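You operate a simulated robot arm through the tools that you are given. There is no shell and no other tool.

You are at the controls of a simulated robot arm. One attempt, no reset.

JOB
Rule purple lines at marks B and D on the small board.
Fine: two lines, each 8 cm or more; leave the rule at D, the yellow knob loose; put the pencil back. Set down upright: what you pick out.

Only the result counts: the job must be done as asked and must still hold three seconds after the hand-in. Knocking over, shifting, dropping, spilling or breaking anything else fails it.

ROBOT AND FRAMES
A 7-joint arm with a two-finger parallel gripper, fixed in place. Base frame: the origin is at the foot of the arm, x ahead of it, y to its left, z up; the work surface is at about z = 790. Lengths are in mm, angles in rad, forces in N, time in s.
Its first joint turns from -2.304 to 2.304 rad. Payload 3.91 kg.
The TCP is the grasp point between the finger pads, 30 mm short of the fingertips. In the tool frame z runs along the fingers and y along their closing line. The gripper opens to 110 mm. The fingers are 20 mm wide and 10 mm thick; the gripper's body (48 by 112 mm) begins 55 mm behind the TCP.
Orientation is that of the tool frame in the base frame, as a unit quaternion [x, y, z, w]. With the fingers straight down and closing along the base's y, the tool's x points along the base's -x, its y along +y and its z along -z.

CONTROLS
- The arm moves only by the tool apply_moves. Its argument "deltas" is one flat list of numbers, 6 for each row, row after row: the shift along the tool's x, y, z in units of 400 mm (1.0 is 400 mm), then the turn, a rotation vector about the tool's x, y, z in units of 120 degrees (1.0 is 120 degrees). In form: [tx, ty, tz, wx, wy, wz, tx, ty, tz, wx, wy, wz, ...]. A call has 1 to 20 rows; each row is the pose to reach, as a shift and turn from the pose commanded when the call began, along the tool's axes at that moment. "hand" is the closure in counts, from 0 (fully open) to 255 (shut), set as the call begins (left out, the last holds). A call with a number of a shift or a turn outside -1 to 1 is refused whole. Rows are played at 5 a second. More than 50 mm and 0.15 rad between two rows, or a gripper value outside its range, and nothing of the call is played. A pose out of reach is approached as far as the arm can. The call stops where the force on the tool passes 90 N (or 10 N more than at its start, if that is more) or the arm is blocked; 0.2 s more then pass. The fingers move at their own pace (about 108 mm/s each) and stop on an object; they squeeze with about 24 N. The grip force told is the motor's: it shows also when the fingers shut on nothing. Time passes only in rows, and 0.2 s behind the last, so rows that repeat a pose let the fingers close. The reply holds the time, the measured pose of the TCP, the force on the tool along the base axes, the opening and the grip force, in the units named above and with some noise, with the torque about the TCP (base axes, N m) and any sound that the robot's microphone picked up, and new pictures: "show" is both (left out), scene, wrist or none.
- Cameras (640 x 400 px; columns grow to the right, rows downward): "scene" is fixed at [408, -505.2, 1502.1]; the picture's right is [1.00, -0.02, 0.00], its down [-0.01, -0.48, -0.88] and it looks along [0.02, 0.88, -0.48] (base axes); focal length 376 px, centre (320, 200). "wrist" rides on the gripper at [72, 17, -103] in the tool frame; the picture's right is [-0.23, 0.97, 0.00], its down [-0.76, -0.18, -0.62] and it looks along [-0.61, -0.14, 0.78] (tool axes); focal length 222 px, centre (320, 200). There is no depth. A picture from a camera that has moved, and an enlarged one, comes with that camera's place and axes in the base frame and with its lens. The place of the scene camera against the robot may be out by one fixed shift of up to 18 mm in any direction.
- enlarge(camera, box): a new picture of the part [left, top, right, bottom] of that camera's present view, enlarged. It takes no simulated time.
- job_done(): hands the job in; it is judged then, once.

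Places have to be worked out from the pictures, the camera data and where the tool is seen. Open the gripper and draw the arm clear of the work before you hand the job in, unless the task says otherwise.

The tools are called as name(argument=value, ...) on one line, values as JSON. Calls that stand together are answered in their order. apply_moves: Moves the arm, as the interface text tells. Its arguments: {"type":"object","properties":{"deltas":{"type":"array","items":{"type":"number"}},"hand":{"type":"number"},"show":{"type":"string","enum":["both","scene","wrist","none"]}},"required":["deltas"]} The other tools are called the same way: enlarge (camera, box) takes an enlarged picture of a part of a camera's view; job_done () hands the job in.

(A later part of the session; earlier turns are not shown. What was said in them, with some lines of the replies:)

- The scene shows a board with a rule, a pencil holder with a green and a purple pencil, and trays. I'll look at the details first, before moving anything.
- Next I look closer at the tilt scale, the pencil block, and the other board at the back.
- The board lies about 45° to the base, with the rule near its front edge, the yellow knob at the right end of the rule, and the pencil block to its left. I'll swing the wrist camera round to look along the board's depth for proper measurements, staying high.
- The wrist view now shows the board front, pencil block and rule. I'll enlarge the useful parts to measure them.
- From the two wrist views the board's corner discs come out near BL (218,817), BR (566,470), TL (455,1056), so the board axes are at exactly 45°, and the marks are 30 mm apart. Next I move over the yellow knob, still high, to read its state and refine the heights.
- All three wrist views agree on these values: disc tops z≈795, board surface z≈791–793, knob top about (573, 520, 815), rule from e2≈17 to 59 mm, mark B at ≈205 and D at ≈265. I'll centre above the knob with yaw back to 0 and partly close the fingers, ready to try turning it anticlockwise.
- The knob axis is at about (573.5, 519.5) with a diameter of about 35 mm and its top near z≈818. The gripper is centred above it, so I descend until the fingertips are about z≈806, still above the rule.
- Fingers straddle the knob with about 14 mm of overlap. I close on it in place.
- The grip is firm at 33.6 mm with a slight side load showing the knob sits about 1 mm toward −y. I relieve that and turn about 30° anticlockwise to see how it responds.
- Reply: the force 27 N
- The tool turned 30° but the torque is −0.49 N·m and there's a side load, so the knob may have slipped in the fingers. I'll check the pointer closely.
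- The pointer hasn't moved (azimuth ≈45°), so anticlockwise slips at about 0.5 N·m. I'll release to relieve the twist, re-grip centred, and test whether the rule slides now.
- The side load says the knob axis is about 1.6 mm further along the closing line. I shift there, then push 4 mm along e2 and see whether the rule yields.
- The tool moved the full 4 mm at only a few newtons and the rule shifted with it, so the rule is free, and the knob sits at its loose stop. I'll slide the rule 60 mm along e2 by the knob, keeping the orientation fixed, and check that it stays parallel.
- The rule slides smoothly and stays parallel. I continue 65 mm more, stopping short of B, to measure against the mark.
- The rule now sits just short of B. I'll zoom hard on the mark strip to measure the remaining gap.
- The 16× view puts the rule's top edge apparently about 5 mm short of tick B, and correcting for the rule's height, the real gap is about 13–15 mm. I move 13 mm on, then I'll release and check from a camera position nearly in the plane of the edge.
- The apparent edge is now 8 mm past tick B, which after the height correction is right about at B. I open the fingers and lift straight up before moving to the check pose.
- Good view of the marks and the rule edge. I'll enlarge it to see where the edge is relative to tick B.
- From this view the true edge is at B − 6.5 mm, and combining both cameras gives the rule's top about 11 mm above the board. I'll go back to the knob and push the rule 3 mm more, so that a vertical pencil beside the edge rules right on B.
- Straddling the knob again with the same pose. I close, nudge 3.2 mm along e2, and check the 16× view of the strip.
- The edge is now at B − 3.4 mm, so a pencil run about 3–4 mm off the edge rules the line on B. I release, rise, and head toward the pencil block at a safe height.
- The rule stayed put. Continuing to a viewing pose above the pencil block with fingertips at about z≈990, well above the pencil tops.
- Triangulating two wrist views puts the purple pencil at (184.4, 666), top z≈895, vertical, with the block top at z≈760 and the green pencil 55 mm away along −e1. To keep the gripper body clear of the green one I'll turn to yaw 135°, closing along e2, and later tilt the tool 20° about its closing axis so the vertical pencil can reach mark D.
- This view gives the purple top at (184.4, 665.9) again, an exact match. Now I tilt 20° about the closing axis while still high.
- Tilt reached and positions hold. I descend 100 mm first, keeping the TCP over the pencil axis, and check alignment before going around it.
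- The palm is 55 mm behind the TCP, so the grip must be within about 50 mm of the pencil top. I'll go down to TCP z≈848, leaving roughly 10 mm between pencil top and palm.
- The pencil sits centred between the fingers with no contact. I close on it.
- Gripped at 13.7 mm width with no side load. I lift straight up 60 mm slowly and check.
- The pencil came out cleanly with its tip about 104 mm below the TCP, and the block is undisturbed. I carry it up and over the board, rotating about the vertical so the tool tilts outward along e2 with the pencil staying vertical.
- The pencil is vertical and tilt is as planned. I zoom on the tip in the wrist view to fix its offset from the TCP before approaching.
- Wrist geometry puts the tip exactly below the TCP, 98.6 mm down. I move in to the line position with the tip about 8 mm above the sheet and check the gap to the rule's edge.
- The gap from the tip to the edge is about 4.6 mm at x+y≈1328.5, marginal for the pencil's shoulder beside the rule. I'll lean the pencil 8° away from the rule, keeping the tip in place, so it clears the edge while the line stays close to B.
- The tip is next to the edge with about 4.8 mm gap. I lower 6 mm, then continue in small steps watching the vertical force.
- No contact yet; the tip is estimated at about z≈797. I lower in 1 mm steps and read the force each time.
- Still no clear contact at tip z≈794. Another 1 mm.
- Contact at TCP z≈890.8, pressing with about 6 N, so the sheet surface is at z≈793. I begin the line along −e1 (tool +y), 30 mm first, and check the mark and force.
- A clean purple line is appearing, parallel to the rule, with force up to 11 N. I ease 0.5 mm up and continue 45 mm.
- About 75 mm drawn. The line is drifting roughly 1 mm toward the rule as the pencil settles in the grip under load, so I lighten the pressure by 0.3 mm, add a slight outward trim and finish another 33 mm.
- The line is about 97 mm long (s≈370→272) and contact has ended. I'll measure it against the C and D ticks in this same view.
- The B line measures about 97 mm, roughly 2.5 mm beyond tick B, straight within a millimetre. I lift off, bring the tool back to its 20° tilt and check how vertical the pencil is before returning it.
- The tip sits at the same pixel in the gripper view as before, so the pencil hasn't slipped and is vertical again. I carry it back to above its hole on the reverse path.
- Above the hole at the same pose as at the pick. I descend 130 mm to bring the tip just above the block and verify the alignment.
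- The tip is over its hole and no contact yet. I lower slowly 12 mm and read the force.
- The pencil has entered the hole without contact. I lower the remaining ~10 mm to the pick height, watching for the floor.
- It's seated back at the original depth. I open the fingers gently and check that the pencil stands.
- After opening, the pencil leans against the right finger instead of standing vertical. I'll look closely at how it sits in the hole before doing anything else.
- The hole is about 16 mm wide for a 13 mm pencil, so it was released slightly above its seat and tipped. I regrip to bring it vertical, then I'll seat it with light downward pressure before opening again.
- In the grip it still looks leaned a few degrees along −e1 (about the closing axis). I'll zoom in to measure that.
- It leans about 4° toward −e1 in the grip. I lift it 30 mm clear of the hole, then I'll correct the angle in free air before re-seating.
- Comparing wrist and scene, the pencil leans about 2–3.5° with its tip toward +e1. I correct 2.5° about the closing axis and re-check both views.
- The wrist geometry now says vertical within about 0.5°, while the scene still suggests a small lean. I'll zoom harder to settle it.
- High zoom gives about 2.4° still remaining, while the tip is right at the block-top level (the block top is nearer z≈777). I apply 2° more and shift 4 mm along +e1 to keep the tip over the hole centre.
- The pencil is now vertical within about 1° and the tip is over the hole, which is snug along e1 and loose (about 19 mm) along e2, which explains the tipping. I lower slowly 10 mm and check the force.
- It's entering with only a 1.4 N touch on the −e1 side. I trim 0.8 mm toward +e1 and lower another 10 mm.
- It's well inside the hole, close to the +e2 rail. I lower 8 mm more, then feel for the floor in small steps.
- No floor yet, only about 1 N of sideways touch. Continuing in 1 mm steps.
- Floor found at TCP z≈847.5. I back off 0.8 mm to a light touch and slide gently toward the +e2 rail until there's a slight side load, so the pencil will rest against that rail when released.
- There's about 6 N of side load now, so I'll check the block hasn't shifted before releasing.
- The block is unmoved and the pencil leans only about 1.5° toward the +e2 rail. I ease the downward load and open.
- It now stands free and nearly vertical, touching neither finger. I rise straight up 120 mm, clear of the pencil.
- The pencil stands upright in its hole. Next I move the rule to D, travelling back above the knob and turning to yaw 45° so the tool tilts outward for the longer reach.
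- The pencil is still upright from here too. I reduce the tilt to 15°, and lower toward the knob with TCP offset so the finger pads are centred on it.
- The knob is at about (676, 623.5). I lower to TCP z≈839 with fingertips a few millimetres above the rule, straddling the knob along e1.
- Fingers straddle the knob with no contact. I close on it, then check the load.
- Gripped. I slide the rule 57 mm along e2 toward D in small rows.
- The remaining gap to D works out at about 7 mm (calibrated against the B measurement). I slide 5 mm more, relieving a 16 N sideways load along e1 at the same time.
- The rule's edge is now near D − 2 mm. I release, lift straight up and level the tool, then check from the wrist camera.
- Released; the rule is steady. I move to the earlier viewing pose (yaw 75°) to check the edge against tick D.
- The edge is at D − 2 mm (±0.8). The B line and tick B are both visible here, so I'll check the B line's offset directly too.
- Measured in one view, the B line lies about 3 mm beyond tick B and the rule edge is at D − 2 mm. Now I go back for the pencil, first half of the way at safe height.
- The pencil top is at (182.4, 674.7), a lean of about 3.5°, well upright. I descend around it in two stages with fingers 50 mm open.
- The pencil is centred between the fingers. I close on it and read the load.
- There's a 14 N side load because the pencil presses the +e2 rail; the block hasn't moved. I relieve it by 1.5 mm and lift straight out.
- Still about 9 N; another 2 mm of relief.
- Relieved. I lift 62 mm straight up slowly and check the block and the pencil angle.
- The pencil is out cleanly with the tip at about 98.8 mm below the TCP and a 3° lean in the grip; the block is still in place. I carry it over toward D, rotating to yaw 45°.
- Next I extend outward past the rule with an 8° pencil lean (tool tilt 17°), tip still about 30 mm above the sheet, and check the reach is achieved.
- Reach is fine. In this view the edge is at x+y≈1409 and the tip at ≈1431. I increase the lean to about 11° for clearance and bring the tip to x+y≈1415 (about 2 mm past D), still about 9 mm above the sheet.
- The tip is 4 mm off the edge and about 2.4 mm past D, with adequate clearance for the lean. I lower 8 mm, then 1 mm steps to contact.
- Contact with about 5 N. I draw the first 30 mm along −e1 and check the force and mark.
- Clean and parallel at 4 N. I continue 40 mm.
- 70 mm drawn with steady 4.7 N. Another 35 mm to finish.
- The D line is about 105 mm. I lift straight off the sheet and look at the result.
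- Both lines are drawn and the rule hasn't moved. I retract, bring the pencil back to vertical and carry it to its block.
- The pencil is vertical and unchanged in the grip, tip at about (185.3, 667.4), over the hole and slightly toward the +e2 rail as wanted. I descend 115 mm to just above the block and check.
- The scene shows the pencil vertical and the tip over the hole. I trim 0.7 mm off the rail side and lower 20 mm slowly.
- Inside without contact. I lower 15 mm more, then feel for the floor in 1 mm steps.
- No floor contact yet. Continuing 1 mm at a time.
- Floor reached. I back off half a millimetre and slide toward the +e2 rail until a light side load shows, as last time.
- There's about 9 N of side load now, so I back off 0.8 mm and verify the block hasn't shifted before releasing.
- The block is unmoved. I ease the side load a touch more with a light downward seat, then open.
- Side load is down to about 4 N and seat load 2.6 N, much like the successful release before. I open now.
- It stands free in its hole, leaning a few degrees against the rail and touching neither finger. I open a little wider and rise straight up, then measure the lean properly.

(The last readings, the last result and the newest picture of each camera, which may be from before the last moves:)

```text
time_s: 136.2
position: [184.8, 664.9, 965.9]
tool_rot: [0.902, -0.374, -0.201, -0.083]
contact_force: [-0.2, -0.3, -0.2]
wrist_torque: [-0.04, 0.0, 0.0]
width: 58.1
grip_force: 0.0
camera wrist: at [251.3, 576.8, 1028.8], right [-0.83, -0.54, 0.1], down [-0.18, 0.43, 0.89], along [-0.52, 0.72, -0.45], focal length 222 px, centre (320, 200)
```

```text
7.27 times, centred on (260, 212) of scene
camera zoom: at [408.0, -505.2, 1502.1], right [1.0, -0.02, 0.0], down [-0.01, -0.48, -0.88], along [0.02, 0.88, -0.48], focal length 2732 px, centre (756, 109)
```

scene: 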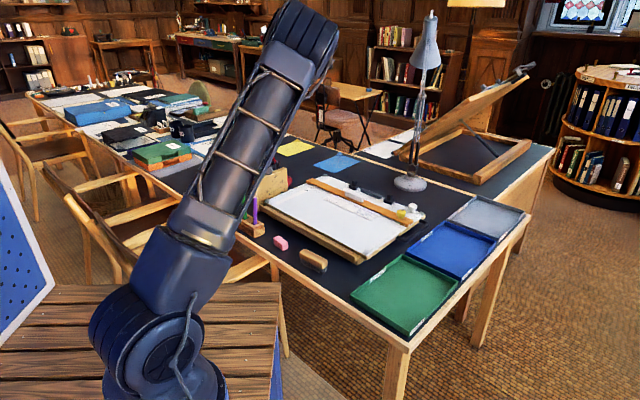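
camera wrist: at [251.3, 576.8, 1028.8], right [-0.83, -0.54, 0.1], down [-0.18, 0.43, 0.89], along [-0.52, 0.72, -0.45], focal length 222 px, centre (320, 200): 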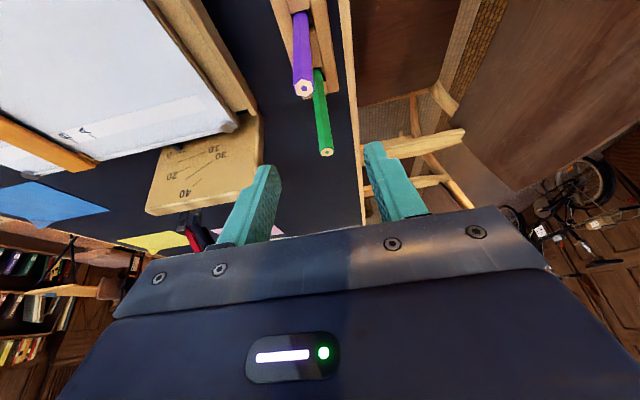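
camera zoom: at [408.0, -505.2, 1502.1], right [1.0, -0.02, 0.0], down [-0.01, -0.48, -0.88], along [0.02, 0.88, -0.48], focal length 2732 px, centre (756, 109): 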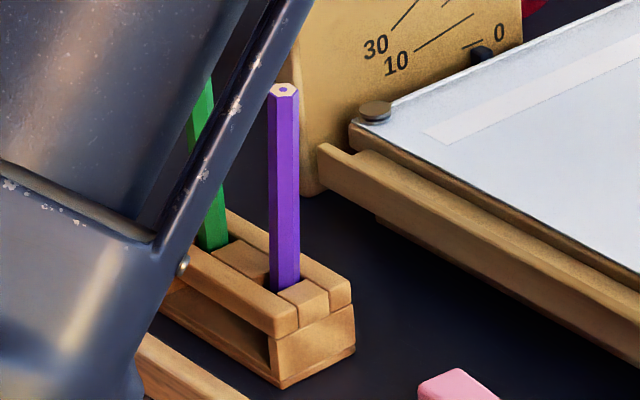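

The pencil stands in its hole with about 5° of lean. Now I check the knob's pointer, the rule and the rest of the scene before finishing.

enlarge(camera="scene", box=[340, 170, 430, 235])

enlarge(camera="scene", box=[385, 190, 425, 220])

enlarge(camera="scene", box=[230, 160, 440, 290])

enlarge(camera="scene", box=[295, 168, 335, 193])

```text
6.15 times, centred on (385, 202) of scene
camera zoom: at [408.0, -505.2, 1502.1], right [1.0, -0.02, 0.0], down [-0.01, -0.48, -0.88], along [0.02, 0.88, -0.48], focal length 2312 px, centre (-80, 185)
```

zoom: 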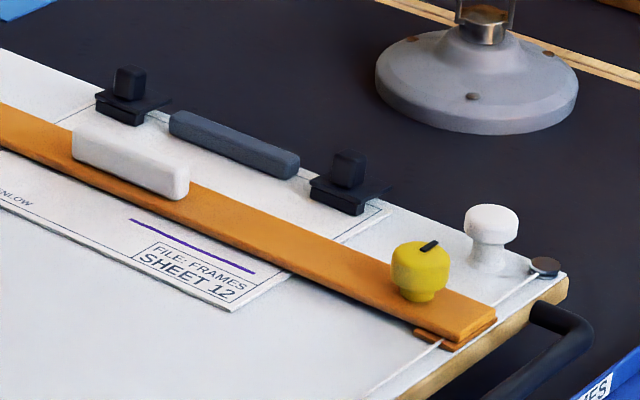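

```text
13.33 times, centred on (405, 205) of scene
camera zoom: at [408.0, -505.2, 1502.1], right [1.0, -0.02, 0.0], down [-0.01, -0.48, -0.88], along [0.02, 0.88, -0.48], focal length 5008 px, centre (-813, 133)
```

zoom: 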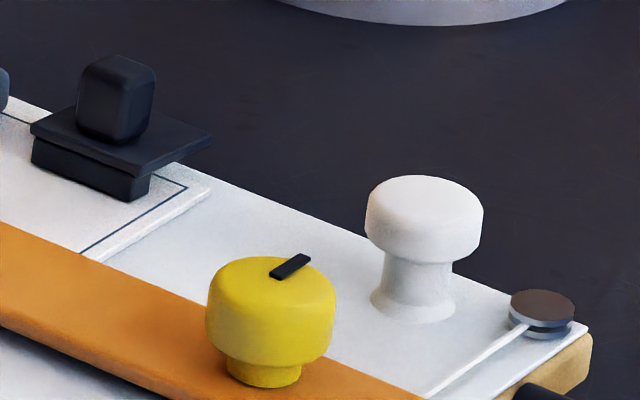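

```text
3.05 times, centred on (335, 225) of scene
camera zoom: at [408.0, -505.2, 1502.1], right [1.0, -0.02, 0.0], down [-0.01, -0.48, -0.88], along [0.02, 0.88, -0.48], focal length 1145 px, centre (274, 124)
```

zoom: 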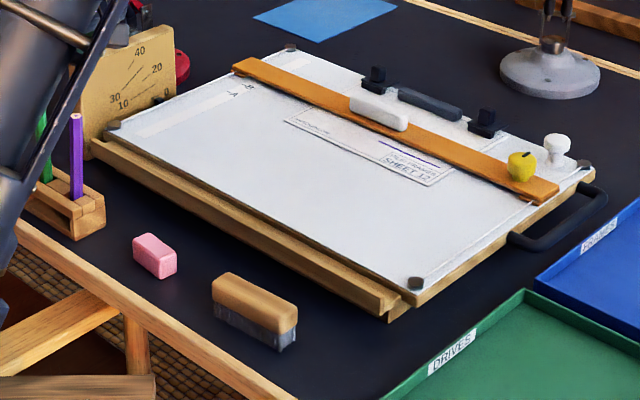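

```text
16.00 times, centred on (315, 180) of scene
camera zoom: at [408.0, -505.2, 1502.1], right [1.0, -0.02, 0.0], down [-0.01, -0.48, -0.88], along [0.02, 0.88, -0.48], focal length 6010 px, centre (400, 512)
```

zoom: 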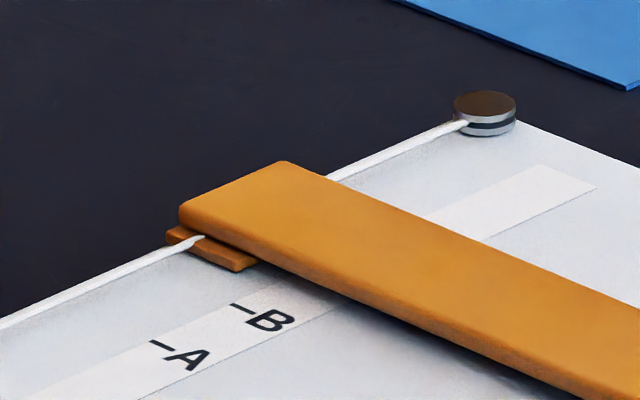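

The knob pointer is exactly as at the start, the rule sits at D, both lines are there, and nothing else has moved. I raise the arm well clear, level it and open the gripper fully.

apply_moves(deltas=[-0.0343, 0, -0.0736, 0, 0, 0, -0.0687, 0, -0.1473, 0, 0, 0, -0.103, 0, -0.2209, 0, 0, 0, -0.1373, 0, -0.2945, 0, 0, 0, -0.1373, 0, -0.2945, 0, 0.0521, 0, -0.1373, 0, -0.2945, 0, 0.1042, 0, -0.1373, 0, -0.2945, 0, 0.1562, 0, -0.1373, 0, -0.2945, 0, 0.2083, 0, -0.1373, 0, -0.2945, 0, 0.2083, 0], hand=0, show="both")

enlarge(camera="scene", box=[230, 180, 290, 245])

enlarge(camera="wrist", box=[200, 0, 440, 180])

```text
time_s: 138.2
position: [185.2, 666.5, 1095.0]
tool_rot: [0.924, -0.383, 0.0, 0.0]
contact_force: [-0.3, -0.7, 0.3]
wrist_torque: [0.0, -0.05, -0.01]
width: 109.7
grip_force: 0.1
camera wrist: at [225.2, 603.6, 1198.6], right [-0.85, -0.53, 0.0], down [-0.41, 0.66, 0.62], along [-0.33, 0.53, -0.78], focal length 222 px, centre (320, 200)
```

scene: 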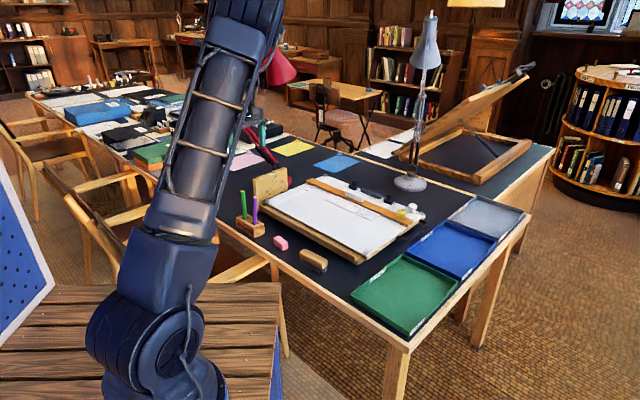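
wrist: 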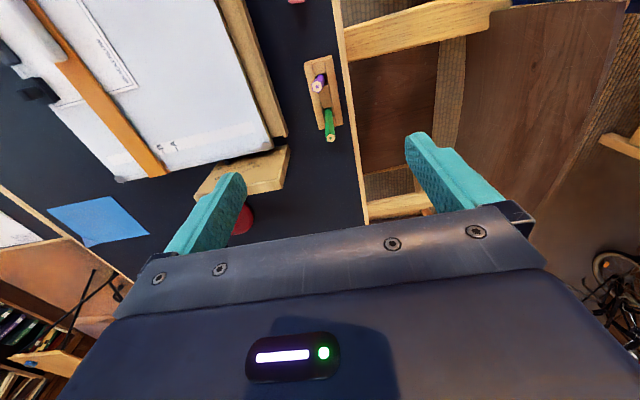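

```text
6.15 times, centred on (260, 212) of scene
camera zoom: at [408.0, -505.2, 1502.1], right [1.0, -0.02, 0.0], down [-0.01, -0.48, -0.88], along [0.02, 0.88, -0.48], focal length 2312 px, centre (689, 123)
```

zoom: 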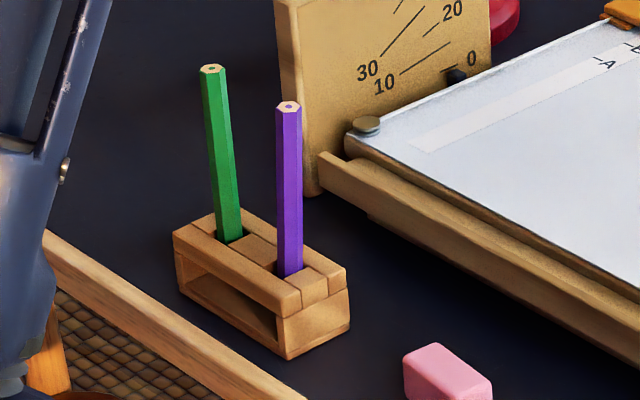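

```text
2.22 times, centred on (320, 90) of wrist
camera zoom: at [225.2, 603.6, 1198.6], right [-0.85, -0.53, 0.0], down [-0.41, 0.66, 0.62], along [-0.33, 0.53, -0.78], focal length 494 px, centre (320, 444)
```

zoom: 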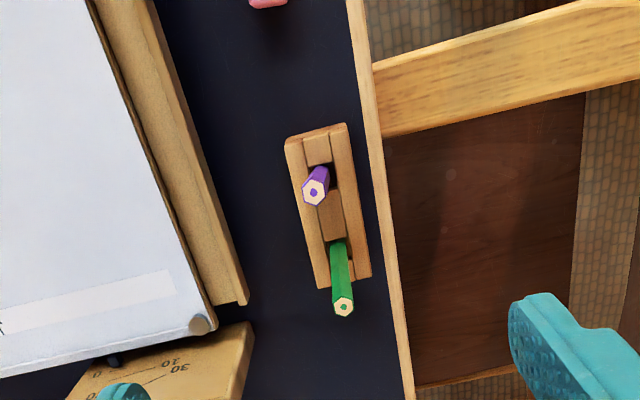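

The pencil is upright in its own hole and the green one and the block are where they started. The rule sits at D with the knob loose, both purple lines (about 97 and 105 mm) are drawn, and the arm is clear with the gripper open. I hand the job in.

job_done()

```text
The job is handed in.
```

The job is handed in. Both purple lines are ruled, the rule is at D, the yellow knob is loose and the pencil is back in its hole.

- **Lines:** the B line is about 97 mm long and lies about 3 mm beyond its mark. The D line is about 105 mm long and about 2.4 mm beyond its mark. The pencil's thickness beside the rule sets that offset. Both lines are on the clipped sheet.
- **Rule and knob:** the rule's edge is about 2 mm short of D. The knob would not turn any further anticlockwise and the rule slid freely, so I took it as loose from the start. I left it there, and its pointer still points where it did at the start.
- **Pencil:** it stands in its own hole with about a 5° lean, because the hole is wider than the pencil. The first time I put it back, between the two lines, it tipped against a finger and I had to re-seat it.
- **Everything else:** in the last pictures, the green pencil, the block and the board looked unmoved. The gripper is open and the arm is raised clear.
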